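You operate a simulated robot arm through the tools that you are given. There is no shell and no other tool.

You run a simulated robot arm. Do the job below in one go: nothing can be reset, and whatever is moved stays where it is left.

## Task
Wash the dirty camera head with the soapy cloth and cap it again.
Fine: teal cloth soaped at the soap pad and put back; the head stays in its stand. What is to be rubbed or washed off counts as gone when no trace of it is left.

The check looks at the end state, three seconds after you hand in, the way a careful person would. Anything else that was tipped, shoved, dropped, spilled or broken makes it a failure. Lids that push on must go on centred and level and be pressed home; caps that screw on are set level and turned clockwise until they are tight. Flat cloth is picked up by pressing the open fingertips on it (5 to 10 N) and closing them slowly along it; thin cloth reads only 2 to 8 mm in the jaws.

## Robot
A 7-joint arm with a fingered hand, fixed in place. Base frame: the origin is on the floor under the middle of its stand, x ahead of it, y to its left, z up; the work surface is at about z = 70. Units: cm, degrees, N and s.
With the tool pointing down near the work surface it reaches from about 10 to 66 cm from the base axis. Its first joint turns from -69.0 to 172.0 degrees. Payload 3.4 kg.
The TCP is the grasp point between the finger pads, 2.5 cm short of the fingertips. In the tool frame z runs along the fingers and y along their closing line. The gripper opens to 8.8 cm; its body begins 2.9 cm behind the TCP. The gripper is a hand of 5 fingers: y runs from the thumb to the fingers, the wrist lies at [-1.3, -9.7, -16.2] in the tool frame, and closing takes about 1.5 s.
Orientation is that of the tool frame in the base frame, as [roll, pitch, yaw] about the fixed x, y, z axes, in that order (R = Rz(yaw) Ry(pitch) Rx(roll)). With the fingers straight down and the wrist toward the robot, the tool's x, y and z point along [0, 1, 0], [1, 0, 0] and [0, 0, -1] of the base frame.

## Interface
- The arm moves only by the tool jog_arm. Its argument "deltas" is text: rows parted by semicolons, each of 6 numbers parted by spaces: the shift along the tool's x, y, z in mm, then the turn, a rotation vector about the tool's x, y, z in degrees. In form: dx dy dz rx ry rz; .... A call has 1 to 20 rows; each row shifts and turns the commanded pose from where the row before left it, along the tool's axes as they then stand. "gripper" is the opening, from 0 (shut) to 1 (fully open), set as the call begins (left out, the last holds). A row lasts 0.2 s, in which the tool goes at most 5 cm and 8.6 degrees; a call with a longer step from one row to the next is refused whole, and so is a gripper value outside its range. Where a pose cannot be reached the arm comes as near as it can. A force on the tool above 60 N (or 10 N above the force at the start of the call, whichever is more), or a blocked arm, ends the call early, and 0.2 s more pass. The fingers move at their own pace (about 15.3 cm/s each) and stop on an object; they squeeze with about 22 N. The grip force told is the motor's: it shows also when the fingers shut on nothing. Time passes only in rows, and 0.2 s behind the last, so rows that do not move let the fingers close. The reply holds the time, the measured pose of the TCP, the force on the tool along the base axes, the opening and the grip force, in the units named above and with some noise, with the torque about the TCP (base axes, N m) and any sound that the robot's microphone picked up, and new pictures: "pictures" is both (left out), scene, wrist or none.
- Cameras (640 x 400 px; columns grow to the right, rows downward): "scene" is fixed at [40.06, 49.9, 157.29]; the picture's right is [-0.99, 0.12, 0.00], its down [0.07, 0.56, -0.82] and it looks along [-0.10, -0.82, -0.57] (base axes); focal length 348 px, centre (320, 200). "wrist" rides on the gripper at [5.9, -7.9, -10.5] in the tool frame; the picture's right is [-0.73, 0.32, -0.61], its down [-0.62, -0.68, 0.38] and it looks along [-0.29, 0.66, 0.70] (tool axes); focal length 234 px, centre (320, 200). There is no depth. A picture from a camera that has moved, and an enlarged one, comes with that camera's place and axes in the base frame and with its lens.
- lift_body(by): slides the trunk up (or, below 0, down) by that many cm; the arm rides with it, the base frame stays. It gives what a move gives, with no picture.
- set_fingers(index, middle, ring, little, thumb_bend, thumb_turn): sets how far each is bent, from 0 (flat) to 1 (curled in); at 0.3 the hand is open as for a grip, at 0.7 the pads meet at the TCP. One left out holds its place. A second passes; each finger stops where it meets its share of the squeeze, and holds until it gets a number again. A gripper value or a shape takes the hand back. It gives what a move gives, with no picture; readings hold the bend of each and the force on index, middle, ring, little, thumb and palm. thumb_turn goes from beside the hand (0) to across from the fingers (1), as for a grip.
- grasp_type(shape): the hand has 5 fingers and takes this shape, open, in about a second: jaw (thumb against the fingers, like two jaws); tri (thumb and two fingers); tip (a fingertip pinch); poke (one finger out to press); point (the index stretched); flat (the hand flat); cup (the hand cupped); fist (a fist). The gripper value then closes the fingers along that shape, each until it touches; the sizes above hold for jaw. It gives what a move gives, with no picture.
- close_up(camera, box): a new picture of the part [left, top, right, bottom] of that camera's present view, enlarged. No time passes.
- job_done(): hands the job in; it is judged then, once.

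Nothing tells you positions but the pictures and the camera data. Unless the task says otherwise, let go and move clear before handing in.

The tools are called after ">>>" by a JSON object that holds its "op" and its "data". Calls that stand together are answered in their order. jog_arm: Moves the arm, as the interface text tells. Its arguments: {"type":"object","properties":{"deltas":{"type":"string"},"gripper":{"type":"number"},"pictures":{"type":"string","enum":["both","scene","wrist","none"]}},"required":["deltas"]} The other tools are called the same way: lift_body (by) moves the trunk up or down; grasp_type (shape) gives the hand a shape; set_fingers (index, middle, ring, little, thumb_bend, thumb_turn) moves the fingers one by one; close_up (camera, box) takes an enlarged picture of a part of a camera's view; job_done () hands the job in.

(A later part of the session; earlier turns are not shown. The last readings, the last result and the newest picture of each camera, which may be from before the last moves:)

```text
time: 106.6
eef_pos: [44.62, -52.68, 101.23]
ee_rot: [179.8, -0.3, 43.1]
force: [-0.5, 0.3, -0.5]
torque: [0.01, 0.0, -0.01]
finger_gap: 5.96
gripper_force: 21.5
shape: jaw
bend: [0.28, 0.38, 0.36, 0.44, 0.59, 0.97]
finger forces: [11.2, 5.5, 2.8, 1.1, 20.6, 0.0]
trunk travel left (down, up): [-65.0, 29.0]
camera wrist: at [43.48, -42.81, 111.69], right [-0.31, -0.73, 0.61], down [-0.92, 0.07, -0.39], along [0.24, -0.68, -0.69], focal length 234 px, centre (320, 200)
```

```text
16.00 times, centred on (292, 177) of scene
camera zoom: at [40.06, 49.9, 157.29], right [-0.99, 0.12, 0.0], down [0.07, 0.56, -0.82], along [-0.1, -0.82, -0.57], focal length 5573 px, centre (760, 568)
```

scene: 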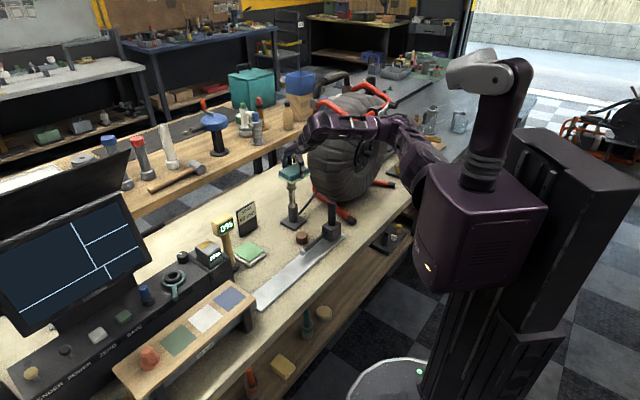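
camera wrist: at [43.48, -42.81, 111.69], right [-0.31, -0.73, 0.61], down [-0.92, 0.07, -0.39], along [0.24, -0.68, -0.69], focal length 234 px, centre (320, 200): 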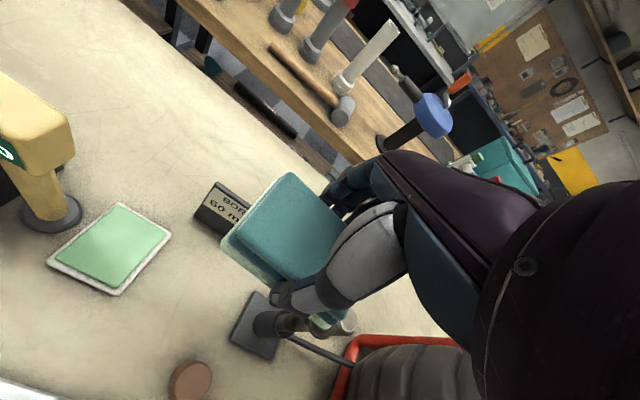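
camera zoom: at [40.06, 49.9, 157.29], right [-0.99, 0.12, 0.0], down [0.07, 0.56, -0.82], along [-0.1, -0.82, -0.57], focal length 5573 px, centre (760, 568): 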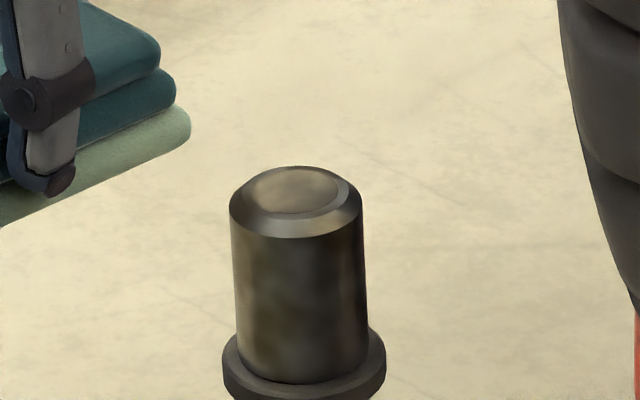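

I can't tell yet whether the lens film is gone, because the cloth blocks the view. I'll move to the other side of the head for an unobstructed look.

>>> {"op": "jog_arm", "data": {"deltas": "-35 -14 0 0 0 0; -35 -14 0 0 0 0; -35 -14 0 0 0 0; -35 -14 0 0 0 0; -32 -14 0 0 0 0; 0 0 18 0 0 0; 0 0 18 0 0 0; 0 0 0 0 0 0"}}

>>> {"op": "close_up", "data": {"camera": "wrist", "box": [246, 131, 286, 171]}}

>>> {"op": "close_up", "data": {"camera": "scene", "box": [260, 90, 420, 240]}}

```text
time: 108.4
eef_pos: [27.75, -58.81, 97.82]
ee_rot: [179.6, 0.0, 43.3]
force: [10.8, 11.3, 7.1]
torque: [0.05, -0.36, 0.53]
finger_gap: 6.01
gripper_force: 21.8
shape: jaw
bend: [0.73, 0.37, 0.33, 0.43, 0.59, 0.97]
finger forces: [11.4, 6.8, 3.1, 1.1, 21.8, 0.0]
trunk travel left (down, up): [-65.0, 29.0]
camera wrist: at [26.66, -48.89, 108.19], right [-0.31, -0.73, 0.61], down [-0.92, 0.07, -0.39], along [0.24, -0.68, -0.69], focal length 234 px, centre (320, 200)
```

scene: 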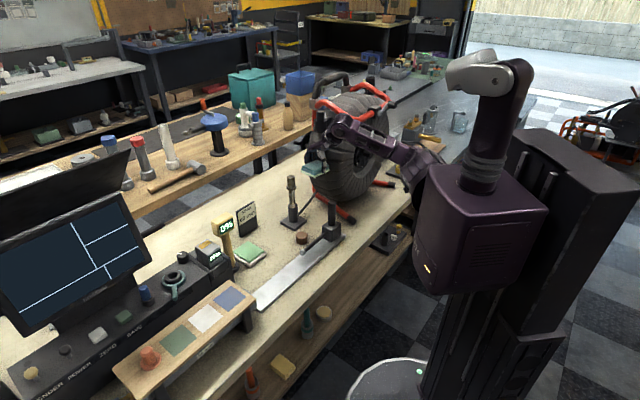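
wrist: 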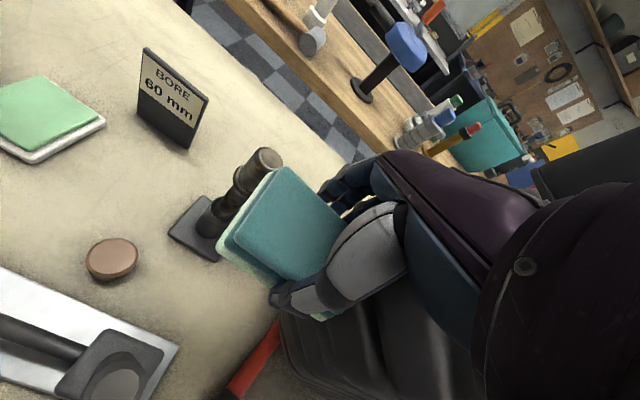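

```text
10.00 times, centred on (266, 151) of wrist
camera zoom: at [26.66, -48.89, 108.19], right [-0.31, -0.73, 0.61], down [-0.92, 0.07, -0.39], along [0.24, -0.68, -0.69], focal length 2342 px, centre (860, 690)
```

zoom: 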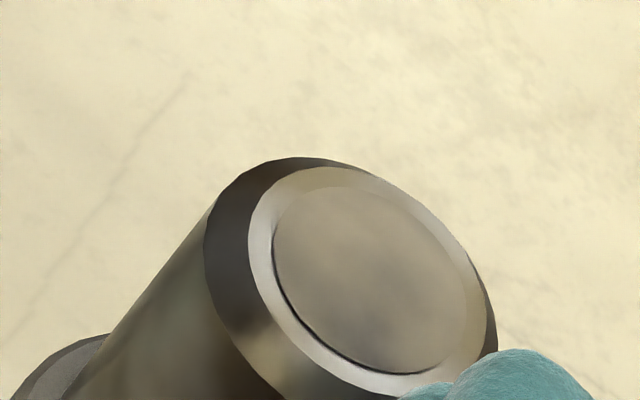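

```text
2.67 times, centred on (340, 165) of scene
camera zoom: at [40.06, 49.9, 157.29], right [-0.99, 0.12, 0.0], down [0.07, 0.56, -0.82], along [-0.1, -0.82, -0.57], focal length 929 px, centre (267, 293)
```

zoom: 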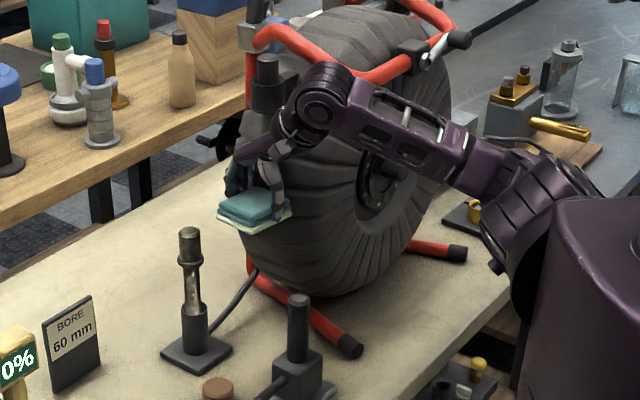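

The force shows the hand is pressing on the reel's tyre. I'll back off right away.

>>> {"op": "jog_arm", "data": {"deltas": "10 0 0 0 0 0; 10 0 -5 0 0 0; 10 0 -10 0 0 0; 10 0 -10 0 0 0; 0 0 0 0 0 0"}}

>>> {"op": "close_up", "data": {"camera": "scene", "box": [260, 90, 420, 240]}}

>>> {"op": "close_up", "data": {"camera": "wrist", "box": [180, 150, 440, 370]}}

```text
time: 109.6
eef_pos: [30.36, -56.26, 100.11]
ee_rot: [179.8, -0.3, 43.2]
force: [-0.1, 0.3, -0.3]
torque: [0.0, 0.0, -0.02]
finger_gap: 6.0
gripper_force: 21.7
shape: jaw
bend: [0.28, 0.37, 0.34, 0.43, 0.59, 0.98]
finger forces: [12.1, 6.0, 2.3, 1.3, 20.6, 0.0]
trunk travel left (down, up): [-65.0, 29.0]
camera wrist: at [29.27, -46.53, 110.56], right [-0.31, -0.73, 0.6], down [-0.92, 0.07, -0.39], along [0.24, -0.68, -0.7], focal length 234 px, centre (320, 200)
```

scene: 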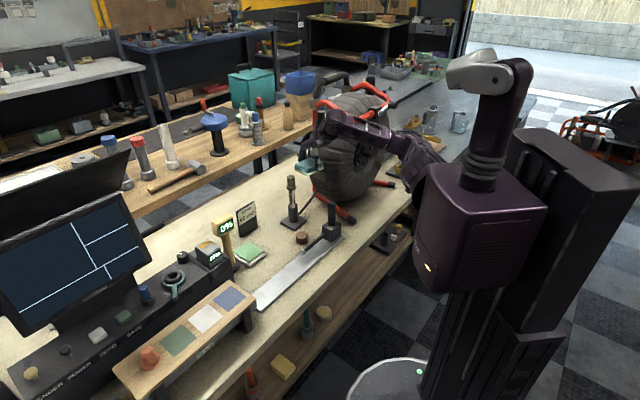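
wrist: 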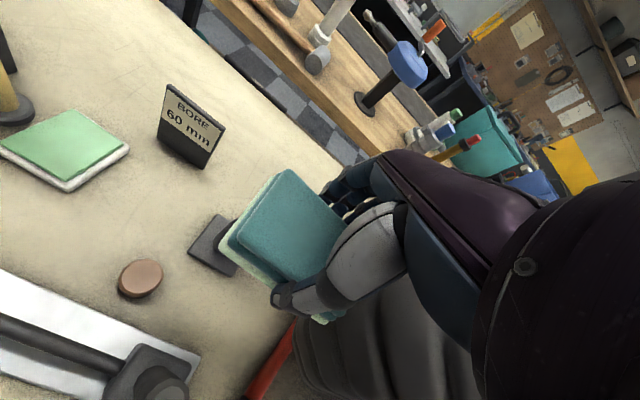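

```text
2.67 times, centred on (340, 165) of scene
camera zoom: at [40.06, 49.9, 157.29], right [-0.99, 0.12, 0.0], down [0.07, 0.56, -0.82], along [-0.1, -0.82, -0.57], focal length 929 px, centre (267, 293)
```

zoom: 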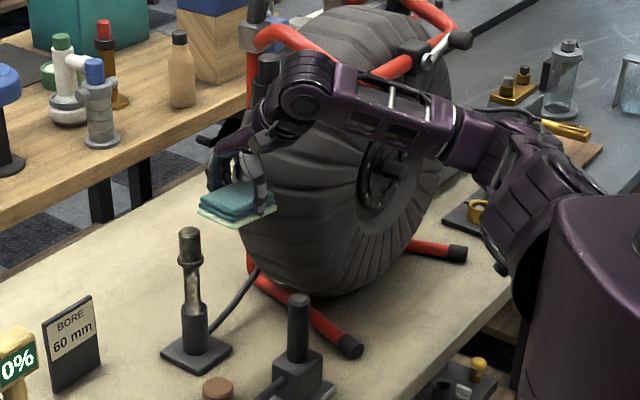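

```text
1.82 times, centred on (310, 260) of wrist
camera zoom: at [29.27, -46.53, 110.56], right [-0.31, -0.73, 0.6], down [-0.92, 0.07, -0.39], along [0.24, -0.68, -0.7], focal length 426 px, centre (338, 91)
```

zoom: 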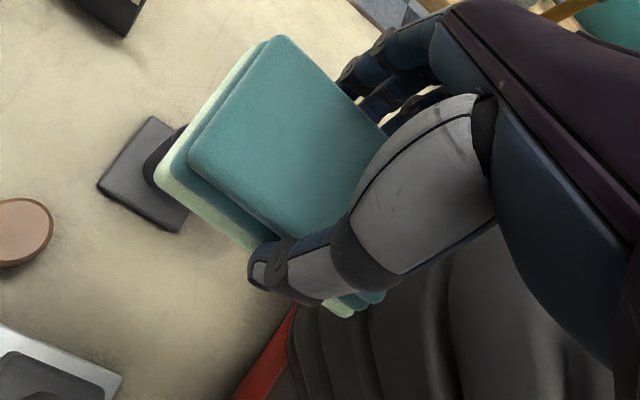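

Contact is gone. I'll compare the same close-up as at the start to confirm the reel wasn't shifted.

>>> {"op": "close_up", "data": {"camera": "scene", "box": [200, 150, 360, 250]}}

>>> {"op": "close_up", "data": {"camera": "scene", "box": [230, 210, 460, 400]}}

```text
4.00 times, centred on (280, 200) of scene
camera zoom: at [40.06, 49.9, 157.29], right [-0.99, 0.12, 0.0], down [0.07, 0.56, -0.82], along [-0.1, -0.82, -0.57], focal length 1393 px, centre (480, 200)
```

zoom: 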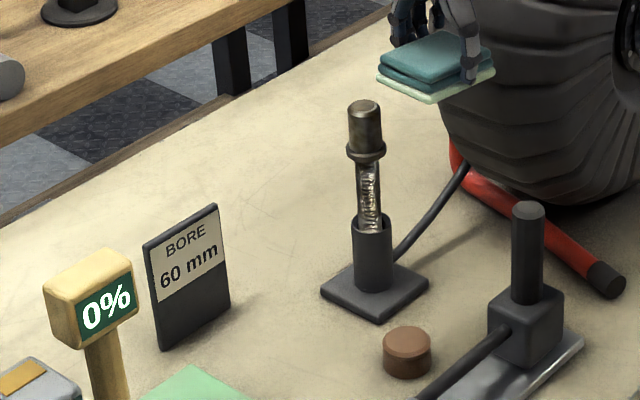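

```text
2.11 times, centred on (345, 305) of scene
camera zoom: at [40.06, 49.9, 157.29], right [-0.99, 0.12, 0.0], down [0.07, 0.56, -0.82], along [-0.1, -0.82, -0.57], focal length 733 px, centre (267, -21)
```

zoom: 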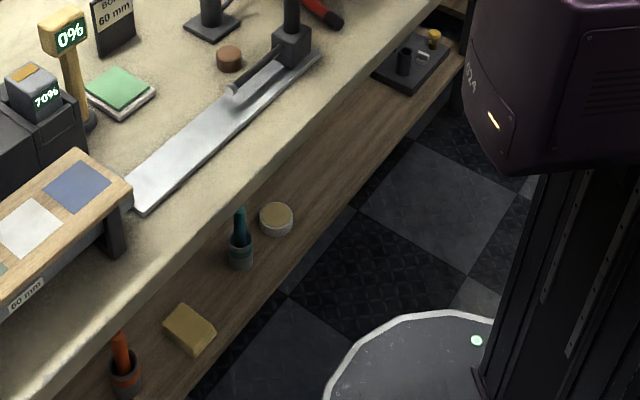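

>>> {"op": "close_up", "data": {"camera": "scene", "box": [286, 174, 298, 190]}}

>>> {"op": "close_up", "data": {"camera": "scene", "box": [284, 186, 300, 212]}}

```text
16.00 times, centred on (292, 182) of scene
camera zoom: at [40.06, 49.9, 157.29], right [-0.99, 0.12, 0.0], down [0.07, 0.56, -0.82], along [-0.1, -0.82, -0.57], focal length 5573 px, centre (768, 488)
```

zoom: 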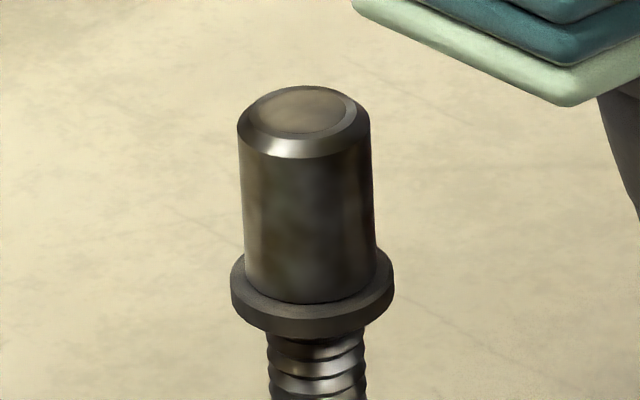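

```text
15.38 times, centred on (292, 199) of scene
camera zoom: at [40.06, 49.9, 157.29], right [-0.99, 0.12, 0.0], down [0.07, 0.56, -0.82], along [-0.1, -0.82, -0.57], focal length 5358 px, centre (751, 215)
```

zoom: 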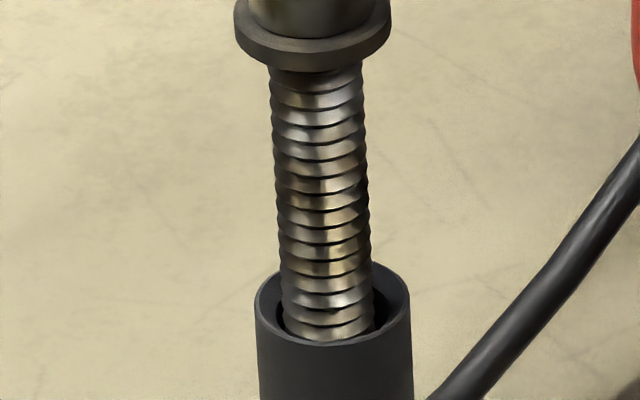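

The reel and everything else are exactly where they were. The lens film looks only slightly thinner, so it needs more rubbing. I'll go back over the head and press on it again.

>>> {"op": "jog_arm", "data": {"deltas": "0 -5 -20 0 0 0; 15 15 0 0 0 0; 20 20 0 0 0 0; 0 20 0 0 0 0; 0 20 0 0 0 0; 0 0 0 0 0 0", "pictures": "none"}}

```text
time: 111.0
eef_pos: [37.72, -59.24, 102.15]
ee_rot: [179.8, -0.3, 43.2]
force: [-0.5, 0.9, -0.7]
torque: [-0.02, 0.0, 0.0]
finger_gap: 6.0
gripper_force: 22.4
shape: jaw
bend: [0.28, 0.37, 0.34, 0.43, 0.59, 0.98]
finger forces: [12.2, 6.1, 2.3, 1.1, 20.4, 0.0]
trunk travel left (down, up): [-65.0, 29.0]
```

>>> {"op": "jog_arm", "data": {"deltas": "-16.7 8.7 0 0 0 0; 0 0 30 0 0 0; 0 0 20 0 0 0; 0 0 12 0 0 0; 0 0 4 0 0 0; 0 0 2 0 0 0; 0 0 2 0 0 0; 0 0 0 0 0 0", "pictures": "none"}}

>>> {"op": "jog_arm", "data": {"deltas": "0 0 1.5 0 0 0; 0 0 0 0 0 0", "pictures": "none"}}

```text
time: 112.8
eef_pos: [37.06, -60.63, 95.08]
ee_rot: [179.7, -0.2, 43.1]
force: [-0.2, 0.3, 3.4]
torque: [-0.05, 0.03, -0.03]
finger_gap: 6.0
gripper_force: 22.2
shape: jaw
bend: [0.28, 0.37, 0.34, 0.44, 0.59, 0.98]
finger forces: [12.2, 5.9, 2.7, 2.1, 20.5, 0.0]
trunk travel left (down, up): [-65.0, 29.0]
```

```text
time: 113.4
eef_pos: [37.07, -60.58, 95.11]
ee_rot: [179.5, -0.2, 43.3]
force: [0.0, -0.3, 10.0]
torque: [-0.12, 0.11, 0.02]
finger_gap: 6.02
gripper_force: 22.1
shape: jaw
bend: [0.28, 0.37, 0.34, 0.43, 0.59, 0.98]
finger forces: [12.0, 6.1, 3.0, 4.7, 20.5, 0.0]
trunk travel left (down, up): [-65.0, 29.0]
```

>>> {"op": "jog_arm", "data": {"deltas": "6 0 0 0 0 0; 6 0 0 0 0 0", "pictures": "none"}}

>>> {"op": "close_up", "data": {"camera": "scene", "box": [265, 140, 325, 240]}}

>>> {"op": "jog_arm", "data": {"deltas": "-8 0 0 0 0 0; -8 0 0 0 0 0; -8 0 0 0 0 0", "pictures": "none"}}

>>> {"op": "close_up", "data": {"camera": "scene", "box": [265, 140, 325, 240]}}

```text
time: 114.0
eef_pos: [37.82, -59.87, 95.22]
ee_rot: [179.6, -0.3, 43.1]
force: [-2.1, -2.4, 12.5]
torque: [-0.28, 0.22, 0.0]
finger_gap: 6.02
gripper_force: 22.0
shape: jaw
bend: [0.28, 0.37, 0.33, 0.42, 0.59, 0.99]
finger forces: [11.8, 6.8, 3.3, 7.6, 21.7, 0.0]
trunk travel left (down, up): [-65.0, 29.0]
```

```text
4.00 times, centred on (295, 190) of scene
camera zoom: at [40.06, 49.9, 157.29], right [-0.99, 0.12, 0.0], down [0.07, 0.56, -0.82], along [-0.1, -0.82, -0.57], focal length 1393 px, centre (420, 240)
```

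zoom: 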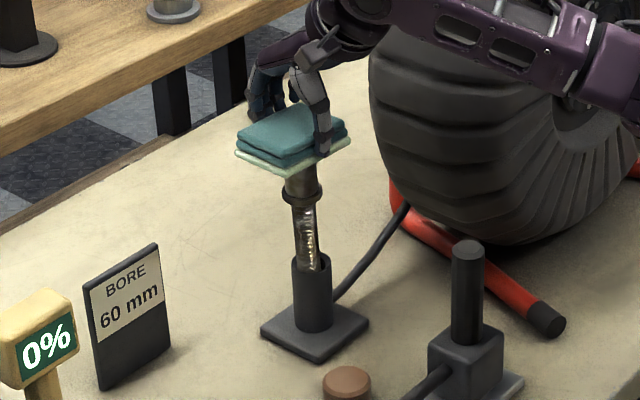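

```text
time: 114.8
eef_pos: [36.31, -61.44, 95.07]
ee_rot: [179.7, -0.3, 43.2]
force: [0.1, 0.9, 10.1]
torque: [-0.09, 0.08, -0.02]
finger_gap: 6.02
gripper_force: 22.3
shape: jaw
bend: [0.28, 0.37, 0.34, 0.42, 0.59, 0.99]
finger forces: [12.0, 6.4, 2.6, 4.3, 20.8, 0.0]
trunk travel left (down, up): [-65.0, 29.0]
```

```text
4.00 times, centred on (295, 190) of scene
camera zoom: at [40.06, 49.9, 157.29], right [-0.99, 0.12, 0.0], down [0.07, 0.56, -0.82], along [-0.1, -0.82, -0.57], focal length 1393 px, centre (420, 240)
```

zoom: 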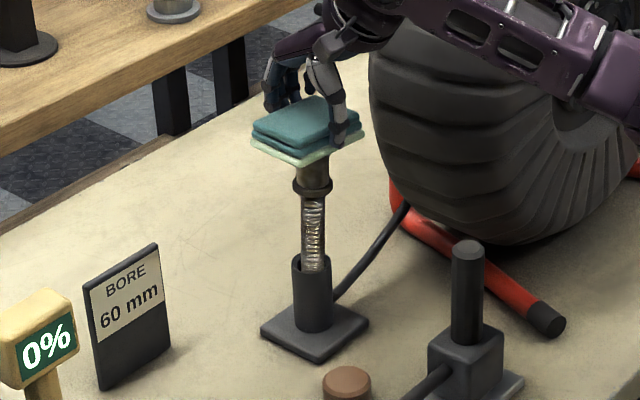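

The head wobbles about 1 cm in its loose socket, so my short strokes only rocked it without sliding. I'll press more lightly and use longer strokes so the cloth actually slides over the lens.

>>> {"op": "jog_arm", "data": {"deltas": "6 0 -0.8 0 0 0; 6 0 0 0 0 0; 6 0 0 0 0 0; 6 0 0 0 0 0; 6 0 0 0 0 0; 6 0 0 0 0 0", "pictures": "none"}}

>>> {"op": "close_up", "data": {"camera": "scene", "box": [265, 140, 325, 240]}}

```text
time: 116.2
eef_pos: [38.66, -59.09, 95.3]
ee_rot: [179.5, -0.2, 43.2]
force: [-3.1, -2.5, 11.7]
torque: [-0.31, 0.35, -0.02]
finger_gap: 6.0
gripper_force: 21.7
shape: jaw
bend: [0.28, 0.37, 0.33, 0.41, 0.59, 1.0]
finger forces: [11.6, 7.0, 3.3, 9.1, 22.4, 0.1]
trunk travel left (down, up): [-65.0, 29.0]
```

```text
4.00 times, centred on (295, 190) of scene
camera zoom: at [40.06, 49.9, 157.29], right [-0.99, 0.12, 0.0], down [0.07, 0.56, -0.82], along [-0.1, -0.82, -0.57], focal length 1393 px, centre (420, 240)
```

zoom: 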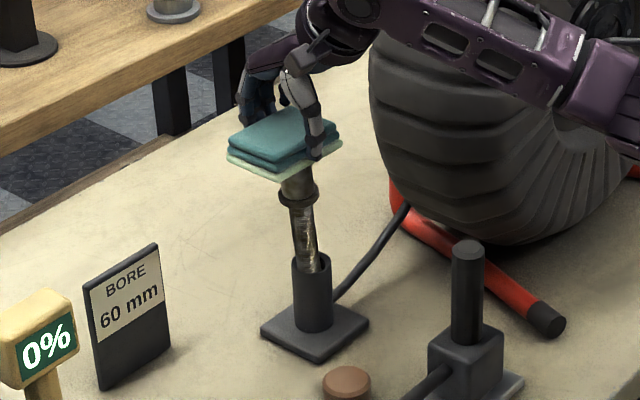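

>>> {"op": "jog_arm", "data": {"deltas": "0 0 -1 0 0 0; -6 0 0 0 0 0; -6 0 0 0 0 0; -6 0 0 0 0 0; -6 0 0 0 0 0; -6 0 0 0 0 0; -6 0 0 0 0 0", "pictures": "none"}}

>>> {"op": "close_up", "data": {"camera": "scene", "box": [265, 140, 325, 240]}}

>>> {"op": "jog_arm", "data": {"deltas": "6 0 0 0 0 0; 6 0 0 0 0 0; 6 0 0 0 0 0; 6 0 0 0 0 0; 6 0 0 0 0 0; 6 0 0 0 0 0", "pictures": "none"}}

>>> {"op": "close_up", "data": {"camera": "scene", "box": [265, 140, 325, 240]}}

```text
time: 117.8
eef_pos: [36.22, -61.57, 95.06]
ee_rot: [179.8, -0.1, 43.2]
force: [1.0, 0.9, 4.9]
torque: [0.04, 0.0, 0.01]
finger_gap: 6.01
gripper_force: 22.0
shape: jaw
bend: [0.28, 0.37, 0.34, 0.43, 0.59, 0.98]
finger forces: [12.1, 5.8, 2.6, 1.8, 20.6, 0.0]
trunk travel left (down, up): [-65.0, 29.0]
```

```text
4.00 times, centred on (295, 190) of scene
camera zoom: at [40.06, 49.9, 157.29], right [-0.99, 0.12, 0.0], down [0.07, 0.56, -0.82], along [-0.1, -0.82, -0.57], focal length 1393 px, centre (420, 240)
```

zoom: 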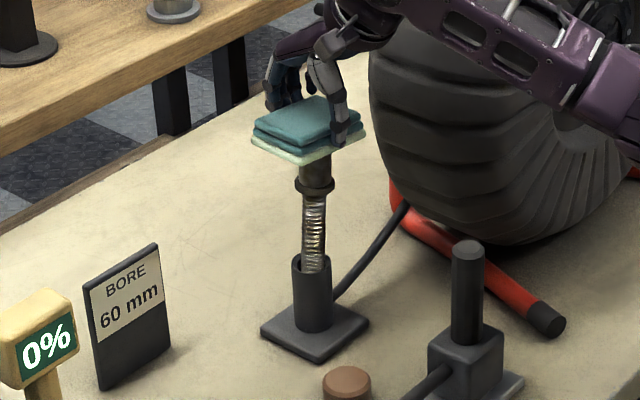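

```text
time: 119.2
eef_pos: [38.75, -59.01, 95.36]
ee_rot: [179.6, -0.2, 43.2]
force: [-1.9, -1.5, 7.3]
torque: [-0.18, 0.21, -0.01]
finger_gap: 6.0
gripper_force: 22.7
shape: jaw
bend: [0.28, 0.37, 0.33, 0.42, 0.59, 0.99]
finger forces: [11.9, 6.4, 3.1, 6.5, 21.7, 0.0]
trunk travel left (down, up): [-65.0, 29.0]
```

```text
4.00 times, centred on (295, 190) of scene
camera zoom: at [40.06, 49.9, 157.29], right [-0.99, 0.12, 0.0], down [0.07, 0.56, -0.82], along [-0.1, -0.82, -0.57], focal length 1393 px, centre (420, 240)
```

zoom: 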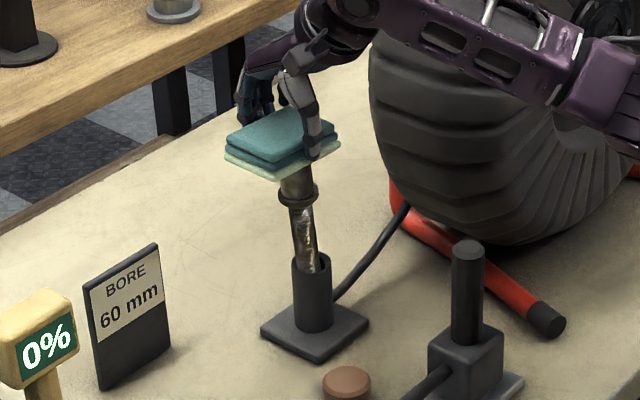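

Now the cloth slides about 2 cm per stroke. I'll repeat several long strokes.

>>> {"op": "jog_arm", "data": {"deltas": "-9 0 0 0 0 0; -9 0 0 0 0 0; -9 0 0 0 0 0; -9 0 0 0 0 0; 9 0 0 0 0 0; 9 0 0 0 0 0; 9 0 0 0 0 0; 9 0 0 0 0 0; -9 0 0 0 0 0; -9 0 0 0 0 0; -9 0 0 0 0 0; -9 0 0 0 0 0; 9 0 0 0 0 0; 9 0 0 0 0 0; 9 0 0 0 0 0; 9 0 0 0 0 0; 0 0 0 0 0 0", "pictures": "none"}}

>>> {"op": "jog_arm", "data": {"deltas": "-9 0 0 0 0 0; -9 0 0 0 0 0; -6 5 0 0 0 0; -6 5 0 0 0 0; 6 -5 0 0 0 0; 6 -5 0 0 0 0; 6 -5 0 0 0 0; 6 -5 0 0 0 0; -6 5 0 0 0 0; -6 5 0 0 0 0; -6 5 0 0 0 0; -6 5 0 0 0 0; 6 -5 0 0 0 0; 6 -5 0 0 0 0; 6 -5 0 0 0 0; 6 -5 0 0 0 0; -6 5 0 0 0 0; -6 5 0 0 0 0; 0 0 0 0 0 0", "pictures": "none"}}

>>> {"op": "close_up", "data": {"camera": "scene", "box": [265, 140, 325, 240]}}

```text
time: 122.8
eef_pos: [38.67, -59.07, 95.4]
ee_rot: [179.7, -0.3, 43.2]
force: [-1.1, 0.1, 2.8]
torque: [-0.06, 0.12, -0.04]
finger_gap: 6.02
gripper_force: 21.8
shape: jaw
bend: [0.28, 0.37, 0.34, 0.43, 0.59, 0.99]
finger forces: [12.1, 6.0, 2.7, 3.7, 20.7, 0.0]
trunk travel left (down, up): [-65.0, 29.0]
```

```text
time: 126.8
eef_pos: [37.74, -60.35, 95.19]
ee_rot: [179.9, -0.1, 43.2]
force: [0.6, -0.2, 5.3]
torque: [-0.13, 0.12, -0.01]
finger_gap: 5.99
gripper_force: 22.2
shape: jaw
bend: [0.28, 0.37, 0.33, 0.42, 0.59, 0.99]
finger forces: [12.0, 6.5, 2.7, 4.4, 20.9, 0.0]
trunk travel left (down, up): [-65.0, 29.0]
```

```text
4.00 times, centred on (295, 190) of scene
camera zoom: at [40.06, 49.9, 157.29], right [-0.99, 0.12, 0.0], down [0.07, 0.56, -0.82], along [-0.1, -0.82, -0.57], focal length 1393 px, centre (420, 240)
```

zoom: 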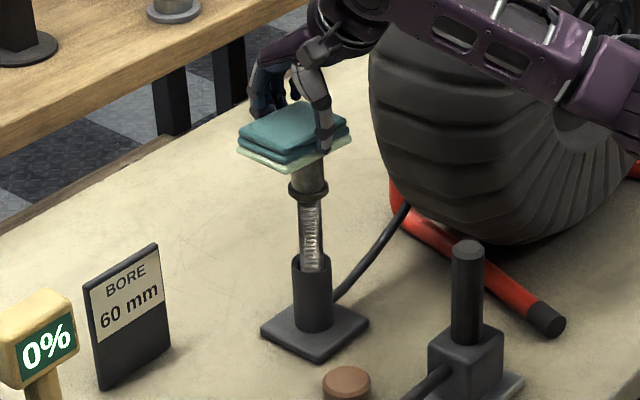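

>>> {"op": "jog_arm", "data": {"deltas": "0 0 -10 0 0 0; 0 0 -20 0 0 0; 0 0 -20 0 0 0; 0 0 -20 0 0 0; 0 0 0 0 0 0; 0 0 0 0 0 0", "pictures": "none"}}

>>> {"op": "close_up", "data": {"camera": "scene", "box": [284, 172, 300, 192]}}

>>> {"op": "close_up", "data": {"camera": "scene", "box": [265, 140, 325, 240]}}

```text
time: 128.2
eef_pos: [37.45, -60.42, 102.13]
ee_rot: [179.8, -0.2, 43.3]
force: [-0.2, -0.6, -0.7]
torque: [0.03, 0.02, -0.01]
finger_gap: 6.02
gripper_force: 21.9
shape: jaw
bend: [0.28, 0.37, 0.34, 0.43, 0.59, 0.99]
finger forces: [11.9, 6.1, 2.6, 1.1, 20.6, 0.0]
trunk travel left (down, up): [-65.0, 29.0]
```

```text
16.00 times, centred on (292, 182) of scene
camera zoom: at [40.06, 49.9, 157.29], right [-0.99, 0.12, 0.0], down [0.07, 0.56, -0.82], along [-0.1, -0.82, -0.57], focal length 5573 px, centre (768, 488)
```

zoom: 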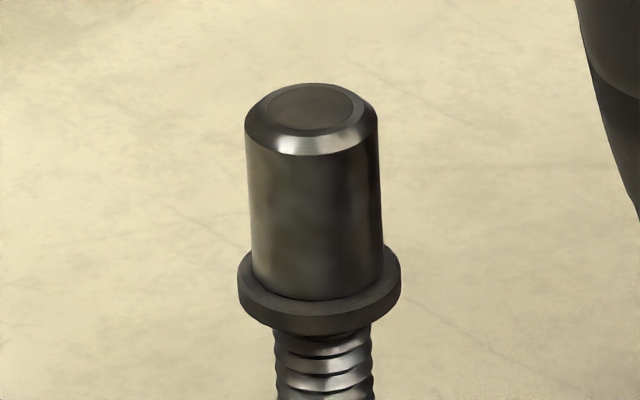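

```text
4.00 times, centred on (295, 190) of scene
camera zoom: at [40.06, 49.9, 157.29], right [-0.99, 0.12, 0.0], down [0.07, 0.56, -0.82], along [-0.1, -0.82, -0.57], focal length 1393 px, centre (420, 240)
```

zoom: 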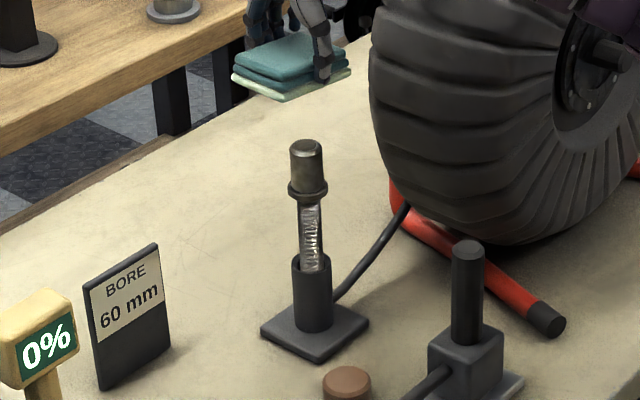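

>>> {"op": "jog_arm", "data": {"deltas": "30 0 0 0 0 0; 30 0 0 0 0 0; 30 0 0 0 0 0; 20 0 0 0 0 0; 0 0 0 0 0 0", "pictures": "wrist"}}

>>> {"op": "close_up", "data": {"camera": "scene", "box": [284, 172, 300, 192]}}

>>> {"op": "close_up", "data": {"camera": "wrist", "box": [335, 300, 375, 340]}}

```text
time: 129.4
eef_pos: [45.38, -52.89, 102.08]
ee_rot: [179.8, -0.2, 43.2]
force: [0.0, -0.1, -0.3]
torque: [0.01, 0.01, 0.0]
finger_gap: 6.03
gripper_force: 22.1
shape: jaw
bend: [0.28, 0.37, 0.34, 0.44, 0.59, 0.99]
finger forces: [11.9, 5.9, 2.6, 1.0, 20.5, 0.1]
trunk travel left (down, up): [-65.0, 29.0]
camera wrist: at [44.24, -43.06, 112.5], right [-0.31, -0.73, 0.61], down [-0.92, 0.07, -0.39], along [0.24, -0.68, -0.69], focal length 234 px, centre (320, 200)
```

wrist: 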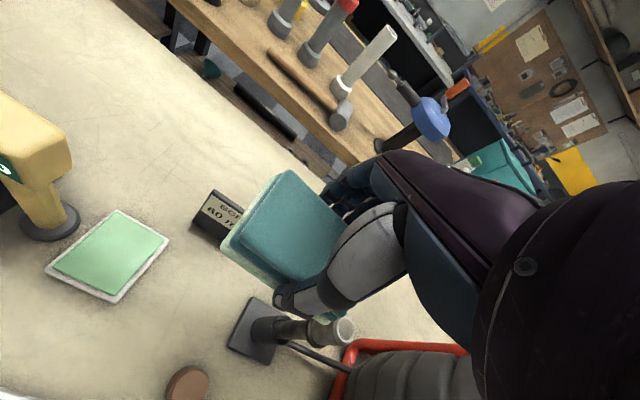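

```text
16.00 times, centred on (292, 182) of scene
camera zoom: at [40.06, 49.9, 157.29], right [-0.99, 0.12, 0.0], down [0.07, 0.56, -0.82], along [-0.1, -0.82, -0.57], focal length 5573 px, centre (768, 488)
```

zoom: 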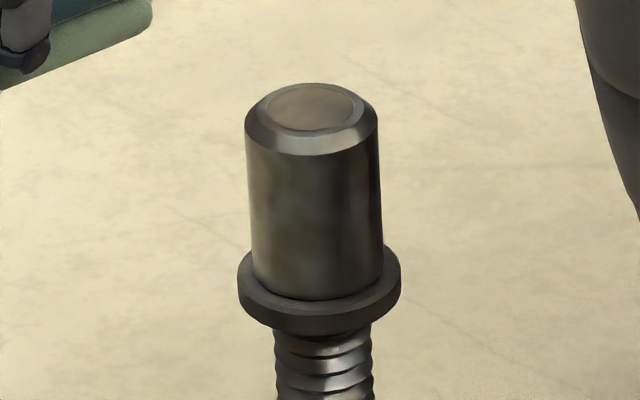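

```text
10.00 times, centred on (355, 320) of wrist
camera zoom: at [44.24, -43.06, 112.5], right [-0.31, -0.73, 0.61], down [-0.92, 0.07, -0.39], along [0.24, -0.68, -0.69], focal length 2342 px, centre (-30, -1000)
```

zoom: 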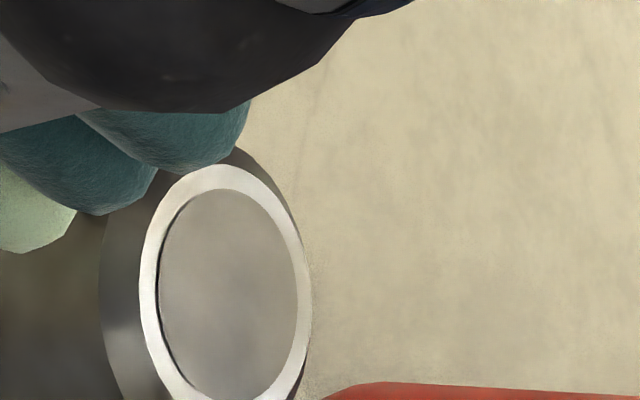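

The film is fading: the lens now looks greyer than the earlier tan. Washing works, so I'll return for many more sliding strokes.

>>> {"op": "jog_arm", "data": {"deltas": "-40 0 0 0 0 0; -40 0 0 0 0 0; -32 3 0 0 0 0; 0 0 30 0 0 0; 0 0 20 0 0 0; 0 0 12 0 0 0; 0 0 5 0 0 0; 0 0 2 0 0 0; 0 0 1.5 0 0 0; 0 0 0 0 0 0", "pictures": "none"}}

```text
time: 131.6
eef_pos: [37.47, -60.73, 95.26]
ee_rot: [179.7, -0.2, 43.2]
force: [0.5, -1.2, 5.6]
torque: [-0.12, 0.11, 0.02]
finger_gap: 6.0
gripper_force: 21.9
shape: jaw
bend: [0.28, 0.37, 0.34, 0.43, 0.59, 0.99]
finger forces: [11.8, 5.7, 2.7, 3.5, 20.2, 0.0]
trunk travel left (down, up): [-65.0, 29.0]
```

>>> {"op": "jog_arm", "data": {"deltas": "-8 0 0 0 0 0; -8 0 0 0 0 0; 9.5 0 0 0 0 0; 9.5 0 0 0 0 0; 9.5 0 0 0 0 0; 9.5 0 0 0 0 0; -9.5 0 0 0 0 0; -9.5 0 0 0 0 0; -9.5 0 0 0 0 0; -9.5 0 0 0 0 0; 9.5 0 0 0 0 0; 9.5 0 0 0 0 0; 9.5 0 0 0 0 0; 9.5 0 0 0 0 0; -9.5 0 0 0 0 0; -9.5 0 0 0 0 0; -9.5 0 0 0 0 0; -9.5 0 0 0 0 0", "pictures": "none"}}

>>> {"op": "jog_arm", "data": {"deltas": "9.5 0 0 0 0 0; 9.5 0 0 0 0 0; 9.5 0 0 0 0 0; 9.5 0 0 0 0 0; -9.5 0 0 0 0 0; -9.5 0 0 0 0 0; -9.5 0 0 0 0 0; -9.5 0 0 0 0 0; 9.5 0 0 0 0 0; 9.5 0 0 0 0 0; 9.5 0 0 0 0 0; 9.5 0 0 0 0 0; -9.5 0 0 0 0 0; -9.5 0 0 0 0 0; -9.5 0 0 0 0 0; -9.5 0 0 0 0 0", "pictures": "none"}}

>>> {"op": "close_up", "data": {"camera": "scene", "box": [265, 140, 325, 240]}}

```text
time: 135.4
eef_pos: [36.34, -61.49, 95.15]
ee_rot: [179.6, -0.3, 43.3]
force: [2.5, 1.1, 6.8]
torque: [-0.02, -0.04, -0.01]
finger_gap: 6.03
gripper_force: 21.8
shape: jaw
bend: [0.28, 0.37, 0.34, 0.44, 0.59, 0.99]
finger forces: [12.0, 5.9, 2.5, 1.6, 19.9, 0.0]
trunk travel left (down, up): [-65.0, 29.0]
```

```text
time: 138.8
eef_pos: [36.54, -61.92, 95.18]
ee_rot: [179.6, -0.3, 43.2]
force: [1.4, 1.3, 4.8]
torque: [0.06, 0.04, 0.02]
finger_gap: 6.02
gripper_force: 22.1
shape: jaw
bend: [0.28, 0.37, 0.34, 0.44, 0.59, 0.98]
finger forces: [12.0, 5.6, 2.5, 1.1, 20.1, 0.0]
trunk travel left (down, up): [-65.0, 29.0]
```

```text
4.00 times, centred on (295, 190) of scene
camera zoom: at [40.06, 49.9, 157.29], right [-0.99, 0.12, 0.0], down [0.07, 0.56, -0.82], along [-0.1, -0.82, -0.57], focal length 1393 px, centre (420, 240)
```

zoom: 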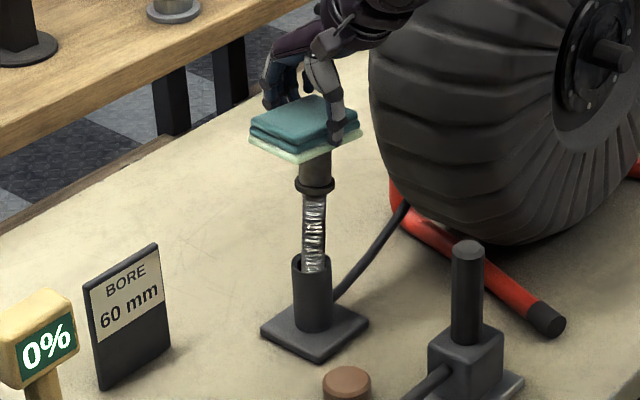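

>>> {"op": "jog_arm", "data": {"deltas": "9.5 0 0 0 0 0; 9.5 0 0 0 0 0; 9.5 0 0 0 0 0; 9.5 0 0 0 0 0; -9.5 0 0 0 0 0; -9.5 0 0 0 0 0; -9.5 0 0 0 0 0; -9.5 0 0 0 0 0; 9.5 0 0 0 0 0; 9.5 0 0 0 0 0; 9.5 0 0 0 0 0; 9.5 0 0 0 0 0; -9.5 0 0 0 0 0; -9.5 0 0 0 0 0; -9.5 0 0 0 0 0; -9.5 0 0 0 0 0; 9.5 0 0 0 0 0; 6.5 0 0 0 0 0", "pictures": "scene"}}

>>> {"op": "jog_arm", "data": {"deltas": "0 8 0 0 0 0; 0 8 0 0 0 0; 0 -8 0 0 0 0; 0 -8 0 0 0 0; 0 -8 0 0 0 0; 0 -8 0 0 0 0; 0 8 0 0 0 0; 0 8 0 0 0 0; 0 8 0 0 0 0; 0 8 0 0 0 0; 0 -8 0 0 0 0; 0 -8 0 0 0 0; 0 -8 0 0 0 0; 0 -8 0 0 0 0; 0 8 0 0 0 0; 0 8 0 0 0 0; 0 0 0 0 0 0", "pictures": "none"}}

```text
time: 142.6
eef_pos: [37.49, -60.82, 95.14]
ee_rot: [179.6, -0.2, 43.2]
force: [-0.4, -0.2, 7.4]
torque: [-0.11, 0.12, 0.02]
finger_gap: 5.99
gripper_force: 22.1
shape: jaw
bend: [0.28, 0.37, 0.34, 0.43, 0.59, 0.99]
finger forces: [12.1, 6.1, 2.6, 3.9, 20.5, 0.1]
trunk travel left (down, up): [-65.0, 29.0]
```

scene: 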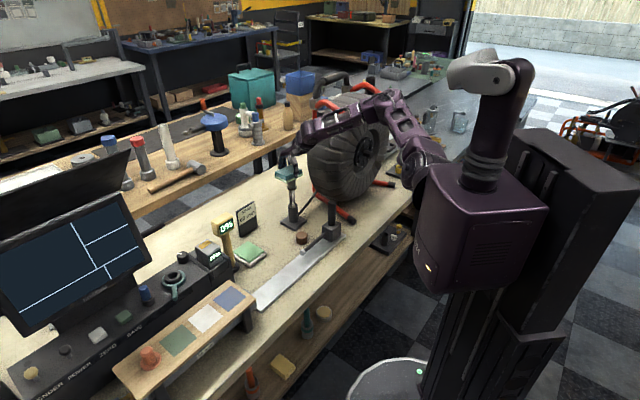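

```text
time: 146.2
eef_pos: [37.64, -60.69, 95.1]
ee_rot: [179.8, -0.2, 43.1]
force: [0.5, -0.7, 6.4]
torque: [-0.09, 0.1, -0.01]
finger_gap: 5.99
gripper_force: 22.1
shape: jaw
bend: [0.28, 0.37, 0.34, 0.43, 0.59, 0.99]
finger forces: [11.9, 6.2, 2.7, 3.4, 20.5, 0.0]
trunk travel left (down, up): [-65.0, 29.0]
```

Now I'll lift and look at the lens again from the same viewpoint as before.

>>> {"op": "jog_arm", "data": {"deltas": "0 0 -10 0 0 0; 0 0 -20 0 0 0; 0 0 -20 0 0 0; 0 0 -20 0 0 0; 35 0 0 0 0 0; 35 0 0 0 0 0; 35 -2 0 0 0 0; 0 0 0 0 0 0", "pictures": "none"}}

>>> {"op": "close_up", "data": {"camera": "scene", "box": [284, 172, 300, 192]}}

>>> {"op": "close_up", "data": {"camera": "wrist", "box": [335, 300, 375, 340]}}

>>> {"op": "close_up", "data": {"camera": "wrist", "box": [200, 240, 400, 390]}}

```text
time: 148.0
eef_pos: [44.89, -53.39, 102.14]
ee_rot: [179.8, -0.3, 43.2]
force: [0.1, 0.7, 0.0]
torque: [-0.01, -0.03, 0.01]
finger_gap: 6.03
gripper_force: 22.6
shape: jaw
bend: [0.28, 0.37, 0.34, 0.44, 0.59, 0.99]
finger forces: [11.7, 5.9, 2.6, 0.6, 20.5, 0.0]
trunk travel left (down, up): [-65.0, 29.0]
```

```text
16.00 times, centred on (292, 182) of scene
camera zoom: at [40.06, 49.9, 157.29], right [-0.99, 0.12, 0.0], down [0.07, 0.56, -0.82], along [-0.1, -0.82, -0.57], focal length 5573 px, centre (768, 488)
```

zoom: 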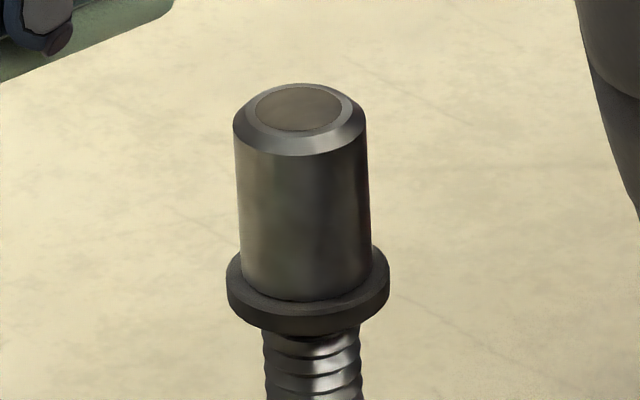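

```text
10.00 times, centred on (355, 320) of wrist
camera zoom: at [43.76, -43.51, 112.63], right [-0.31, -0.73, 0.61], down [-0.92, 0.07, -0.39], along [0.24, -0.68, -0.69], focal length 2342 px, centre (-30, -1000)
```

zoom: 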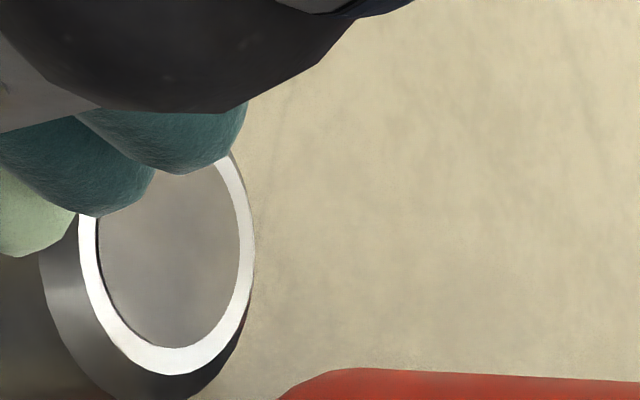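

```text
2.67 times, centred on (300, 315) of wrist
camera zoom: at [43.76, -43.51, 112.63], right [-0.31, -0.73, 0.61], down [-0.92, 0.07, -0.39], along [0.24, -0.68, -0.69], focal length 624 px, centre (373, -107)
```

zoom: 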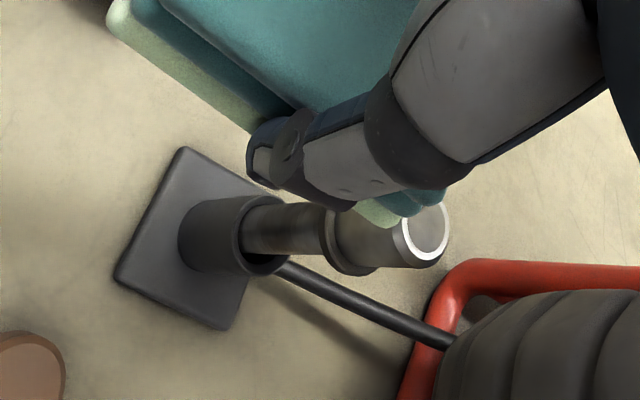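

The ring around the lens is now bright steel and the body looks cleaner, so the film keeps fading. I'll continue with more strokes.

>>> {"op": "jog_arm", "data": {"deltas": "-40 0 0 0 0 0; -40 0 0 0 0 0; -28 5 0 0 0 0; 0 0 30 0 0 0; 0 0 20 0 0 0; 0 0 12 0 0 0; 0 0 5 0 0 0; 0 0 2 0 0 0; 0 0 2 0 0 0; 0 0 0 0 0 0", "pictures": "none"}}

>>> {"op": "jog_arm", "data": {"deltas": "-8 0 0 0 0 0; -8 0 0 0 0 0; 9.5 0 0 0 0 0; 9.5 0 0 0 0 0; 9.5 0 0 0 0 0; 9.5 0 0 0 0 0; -9.5 0 0 0 0 0; -9.5 0 0 0 0 0; -9.5 0 0 0 0 0; -9.5 0 0 0 0 0; 9.5 0 0 0 0 0; 9.5 0 0 0 0 0; 9.5 0 0 0 0 0; 9.5 0 0 0 0 0; -9.5 0 0 0 0 0; -9.5 0 0 0 0 0; -9.5 0 0 0 0 0; -9.5 0 0 0 0 0", "pictures": "none"}}

```text
time: 150.2
eef_pos: [37.42, -61.03, 95.25]
ee_rot: [179.7, -0.3, 43.3]
force: [0.1, -0.8, 6.0]
torque: [-0.07, 0.04, 0.01]
finger_gap: 5.99
gripper_force: 21.9
shape: jaw
bend: [0.28, 0.37, 0.34, 0.44, 0.59, 0.99]
finger forces: [11.9, 6.0, 2.7, 2.4, 20.2, 0.0]
trunk travel left (down, up): [-65.0, 29.0]
```

```text
time: 154.0
eef_pos: [36.51, -62.12, 95.03]
ee_rot: [179.6, -0.3, 43.2]
force: [1.0, 0.1, 10.6]
torque: [-0.03, 0.0, 0.0]
finger_gap: 5.98
gripper_force: 22.2
shape: jaw
bend: [0.28, 0.37, 0.34, 0.43, 0.59, 0.99]
finger forces: [11.9, 6.1, 2.6, 2.0, 20.4, 0.1]
trunk travel left (down, up): [-65.0, 29.0]
```

>>> {"op": "jog_arm", "data": {"deltas": "9.5 0 -0.4 0 0 0; 9.5 0 0 0 0 0; 9.5 0 0 0 0 0; 9.5 0 0 0 0 0; -9.5 0 0 0 0 0; -9.5 0 0 0 0 0; -9.5 0 0 0 0 0; -9.5 0 0 0 0 0; 9.5 0 0 0 0 0; 9.5 0 0 0 0 0; 9.5 0 0 0 0 0; 9.5 0 0 0 0 0; -9.5 0 0 0 0 0; -9.5 0 0 0 0 0; -9.5 0 0 0 0 0; -9.5 0 0 0 0 0", "pictures": "none"}}

>>> {"op": "jog_arm", "data": {"deltas": "9.5 0 0 0 0 0; 9.5 0 0 0 0 0; 9.5 0 0 0 0 0; 9.5 0 0 0 0 0; -9.5 0 0 0 0 0; -9.5 0 0 0 0 0; -9.5 0 0 0 0 0; -9.5 0 0 0 0 0; 9.5 0 0 0 0 0; 9.5 0 0 0 0 0; 9.5 0 0 0 0 0; 9.5 0 0 0 0 0; -9.5 0 0 0 0 0; -9.5 0 0 0 0 0; -9.5 0 0 0 0 0; -9.5 0 0 0 0 0", "pictures": "none"}}

>>> {"op": "jog_arm", "data": {"deltas": "8 0 0 0 0 0; 8 0 0 0 0 0; 7 7 0 0 0 0; 7 7 0 0 0 0; -7 -7 0 0 0 0; -7 -7 0 0 0 0; -7 -7 0 0 0 0; -7 -7 0 0 0 0; 7 7 0 0 0 0; 7 7 0 0 0 0; 7 7 0 0 0 0; 7 7 0 0 0 0; -7 -7 0 0 0 0; -7 -7 0 0 0 0; -7 -7 0 0 0 0; -7 -7 0 0 0 0; 7 7 0 0 0 0; 7 7 0 0 0 0; 0 0 0 0 0 0", "pictures": "none"}}

>>> {"op": "jog_arm", "data": {"deltas": "0 0 -10 0 0 0; 0 0 -20 0 0 0; 0 0 -20 0 0 0; 0 0 -20 0 0 0; 35 0 0 0 0 0; 35 0 0 0 0 0; 35 -2 0 0 0 0; 0 0 0 0 0 0", "pictures": "none"}}

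>>> {"op": "close_up", "data": {"camera": "scene", "box": [284, 172, 300, 192]}}

>>> {"op": "close_up", "data": {"camera": "wrist", "box": [335, 300, 375, 340]}}

```text
time: 157.4
eef_pos: [36.3, -62.07, 95.08]
ee_rot: [179.6, -0.3, 43.2]
force: [2.2, 1.1, 10.8]
torque: [-0.07, -0.05, 0.02]
finger_gap: 5.97
gripper_force: 22.4
shape: jaw
bend: [0.27, 0.37, 0.34, 0.43, 0.6, 0.98]
finger forces: [12.0, 6.2, 2.5, 1.9, 19.9, 0.0]
trunk travel left (down, up): [-65.0, 29.0]
```

```text
time: 160.8
eef_pos: [36.34, -62.23, 95.04]
ee_rot: [179.8, -0.3, 43.2]
force: [0.3, 0.6, 5.1]
torque: [-0.01, 0.01, 0.03]
finger_gap: 5.98
gripper_force: 21.8
shape: jaw
bend: [0.27, 0.37, 0.34, 0.43, 0.6, 0.99]
finger forces: [12.0, 5.9, 2.5, 1.2, 20.5, 0.1]
trunk travel left (down, up): [-65.0, 29.0]
```

```text
time: 164.8
eef_pos: [37.42, -60.95, 95.22]
ee_rot: [179.9, -0.2, 43.2]
force: [-0.1, -1.5, 4.6]
torque: [-0.07, 0.09, -0.01]
finger_gap: 6.0
gripper_force: 22.0
shape: jaw
bend: [0.27, 0.37, 0.34, 0.43, 0.6, 0.99]
finger forces: [12.0, 6.0, 2.5, 2.6, 20.4, 0.0]
trunk travel left (down, up): [-65.0, 29.0]
```

```text
time: 166.6
eef_pos: [45.05, -53.91, 102.22]
ee_rot: [179.7, -0.3, 43.1]
force: [1.2, -0.6, 0.2]
torque: [0.02, 0.0, -0.03]
finger_gap: 5.99
gripper_force: 21.7
shape: jaw
bend: [0.27, 0.37, 0.34, 0.44, 0.6, 0.99]
finger forces: [11.7, 5.8, 2.5, 0.8, 20.2, 0.0]
trunk travel left (down, up): [-65.0, 29.0]
```

```text
16.00 times, centred on (292, 182) of scene
camera zoom: at [40.06, 49.9, 157.29], right [-0.99, 0.12, 0.0], down [0.07, 0.56, -0.82], along [-0.1, -0.82, -0.57], focal length 5573 px, centre (768, 488)
```

zoom: 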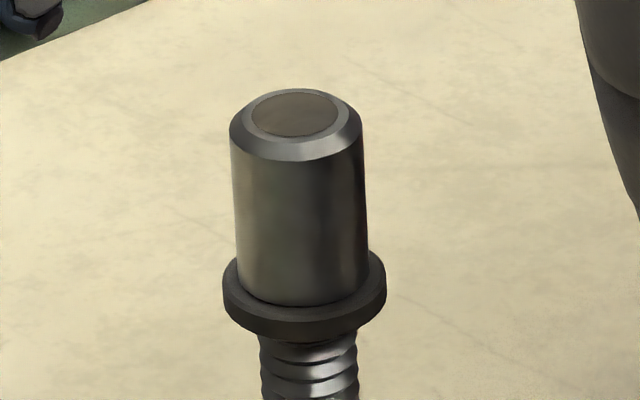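

```text
10.00 times, centred on (355, 320) of wrist
camera zoom: at [43.93, -44.12, 112.67], right [-0.31, -0.73, 0.61], down [-0.92, 0.07, -0.39], along [0.24, -0.68, -0.69], focal length 2342 px, centre (-30, -1000)
```

zoom: 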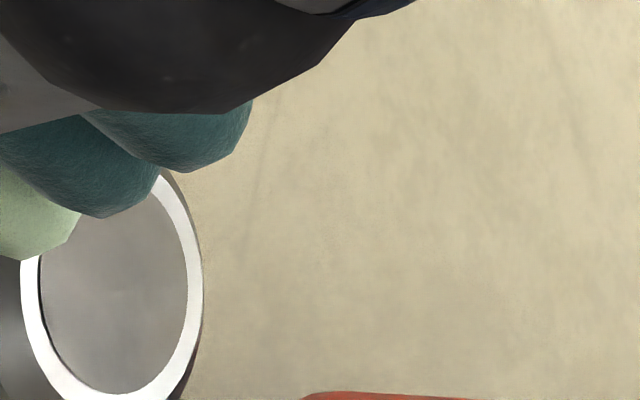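

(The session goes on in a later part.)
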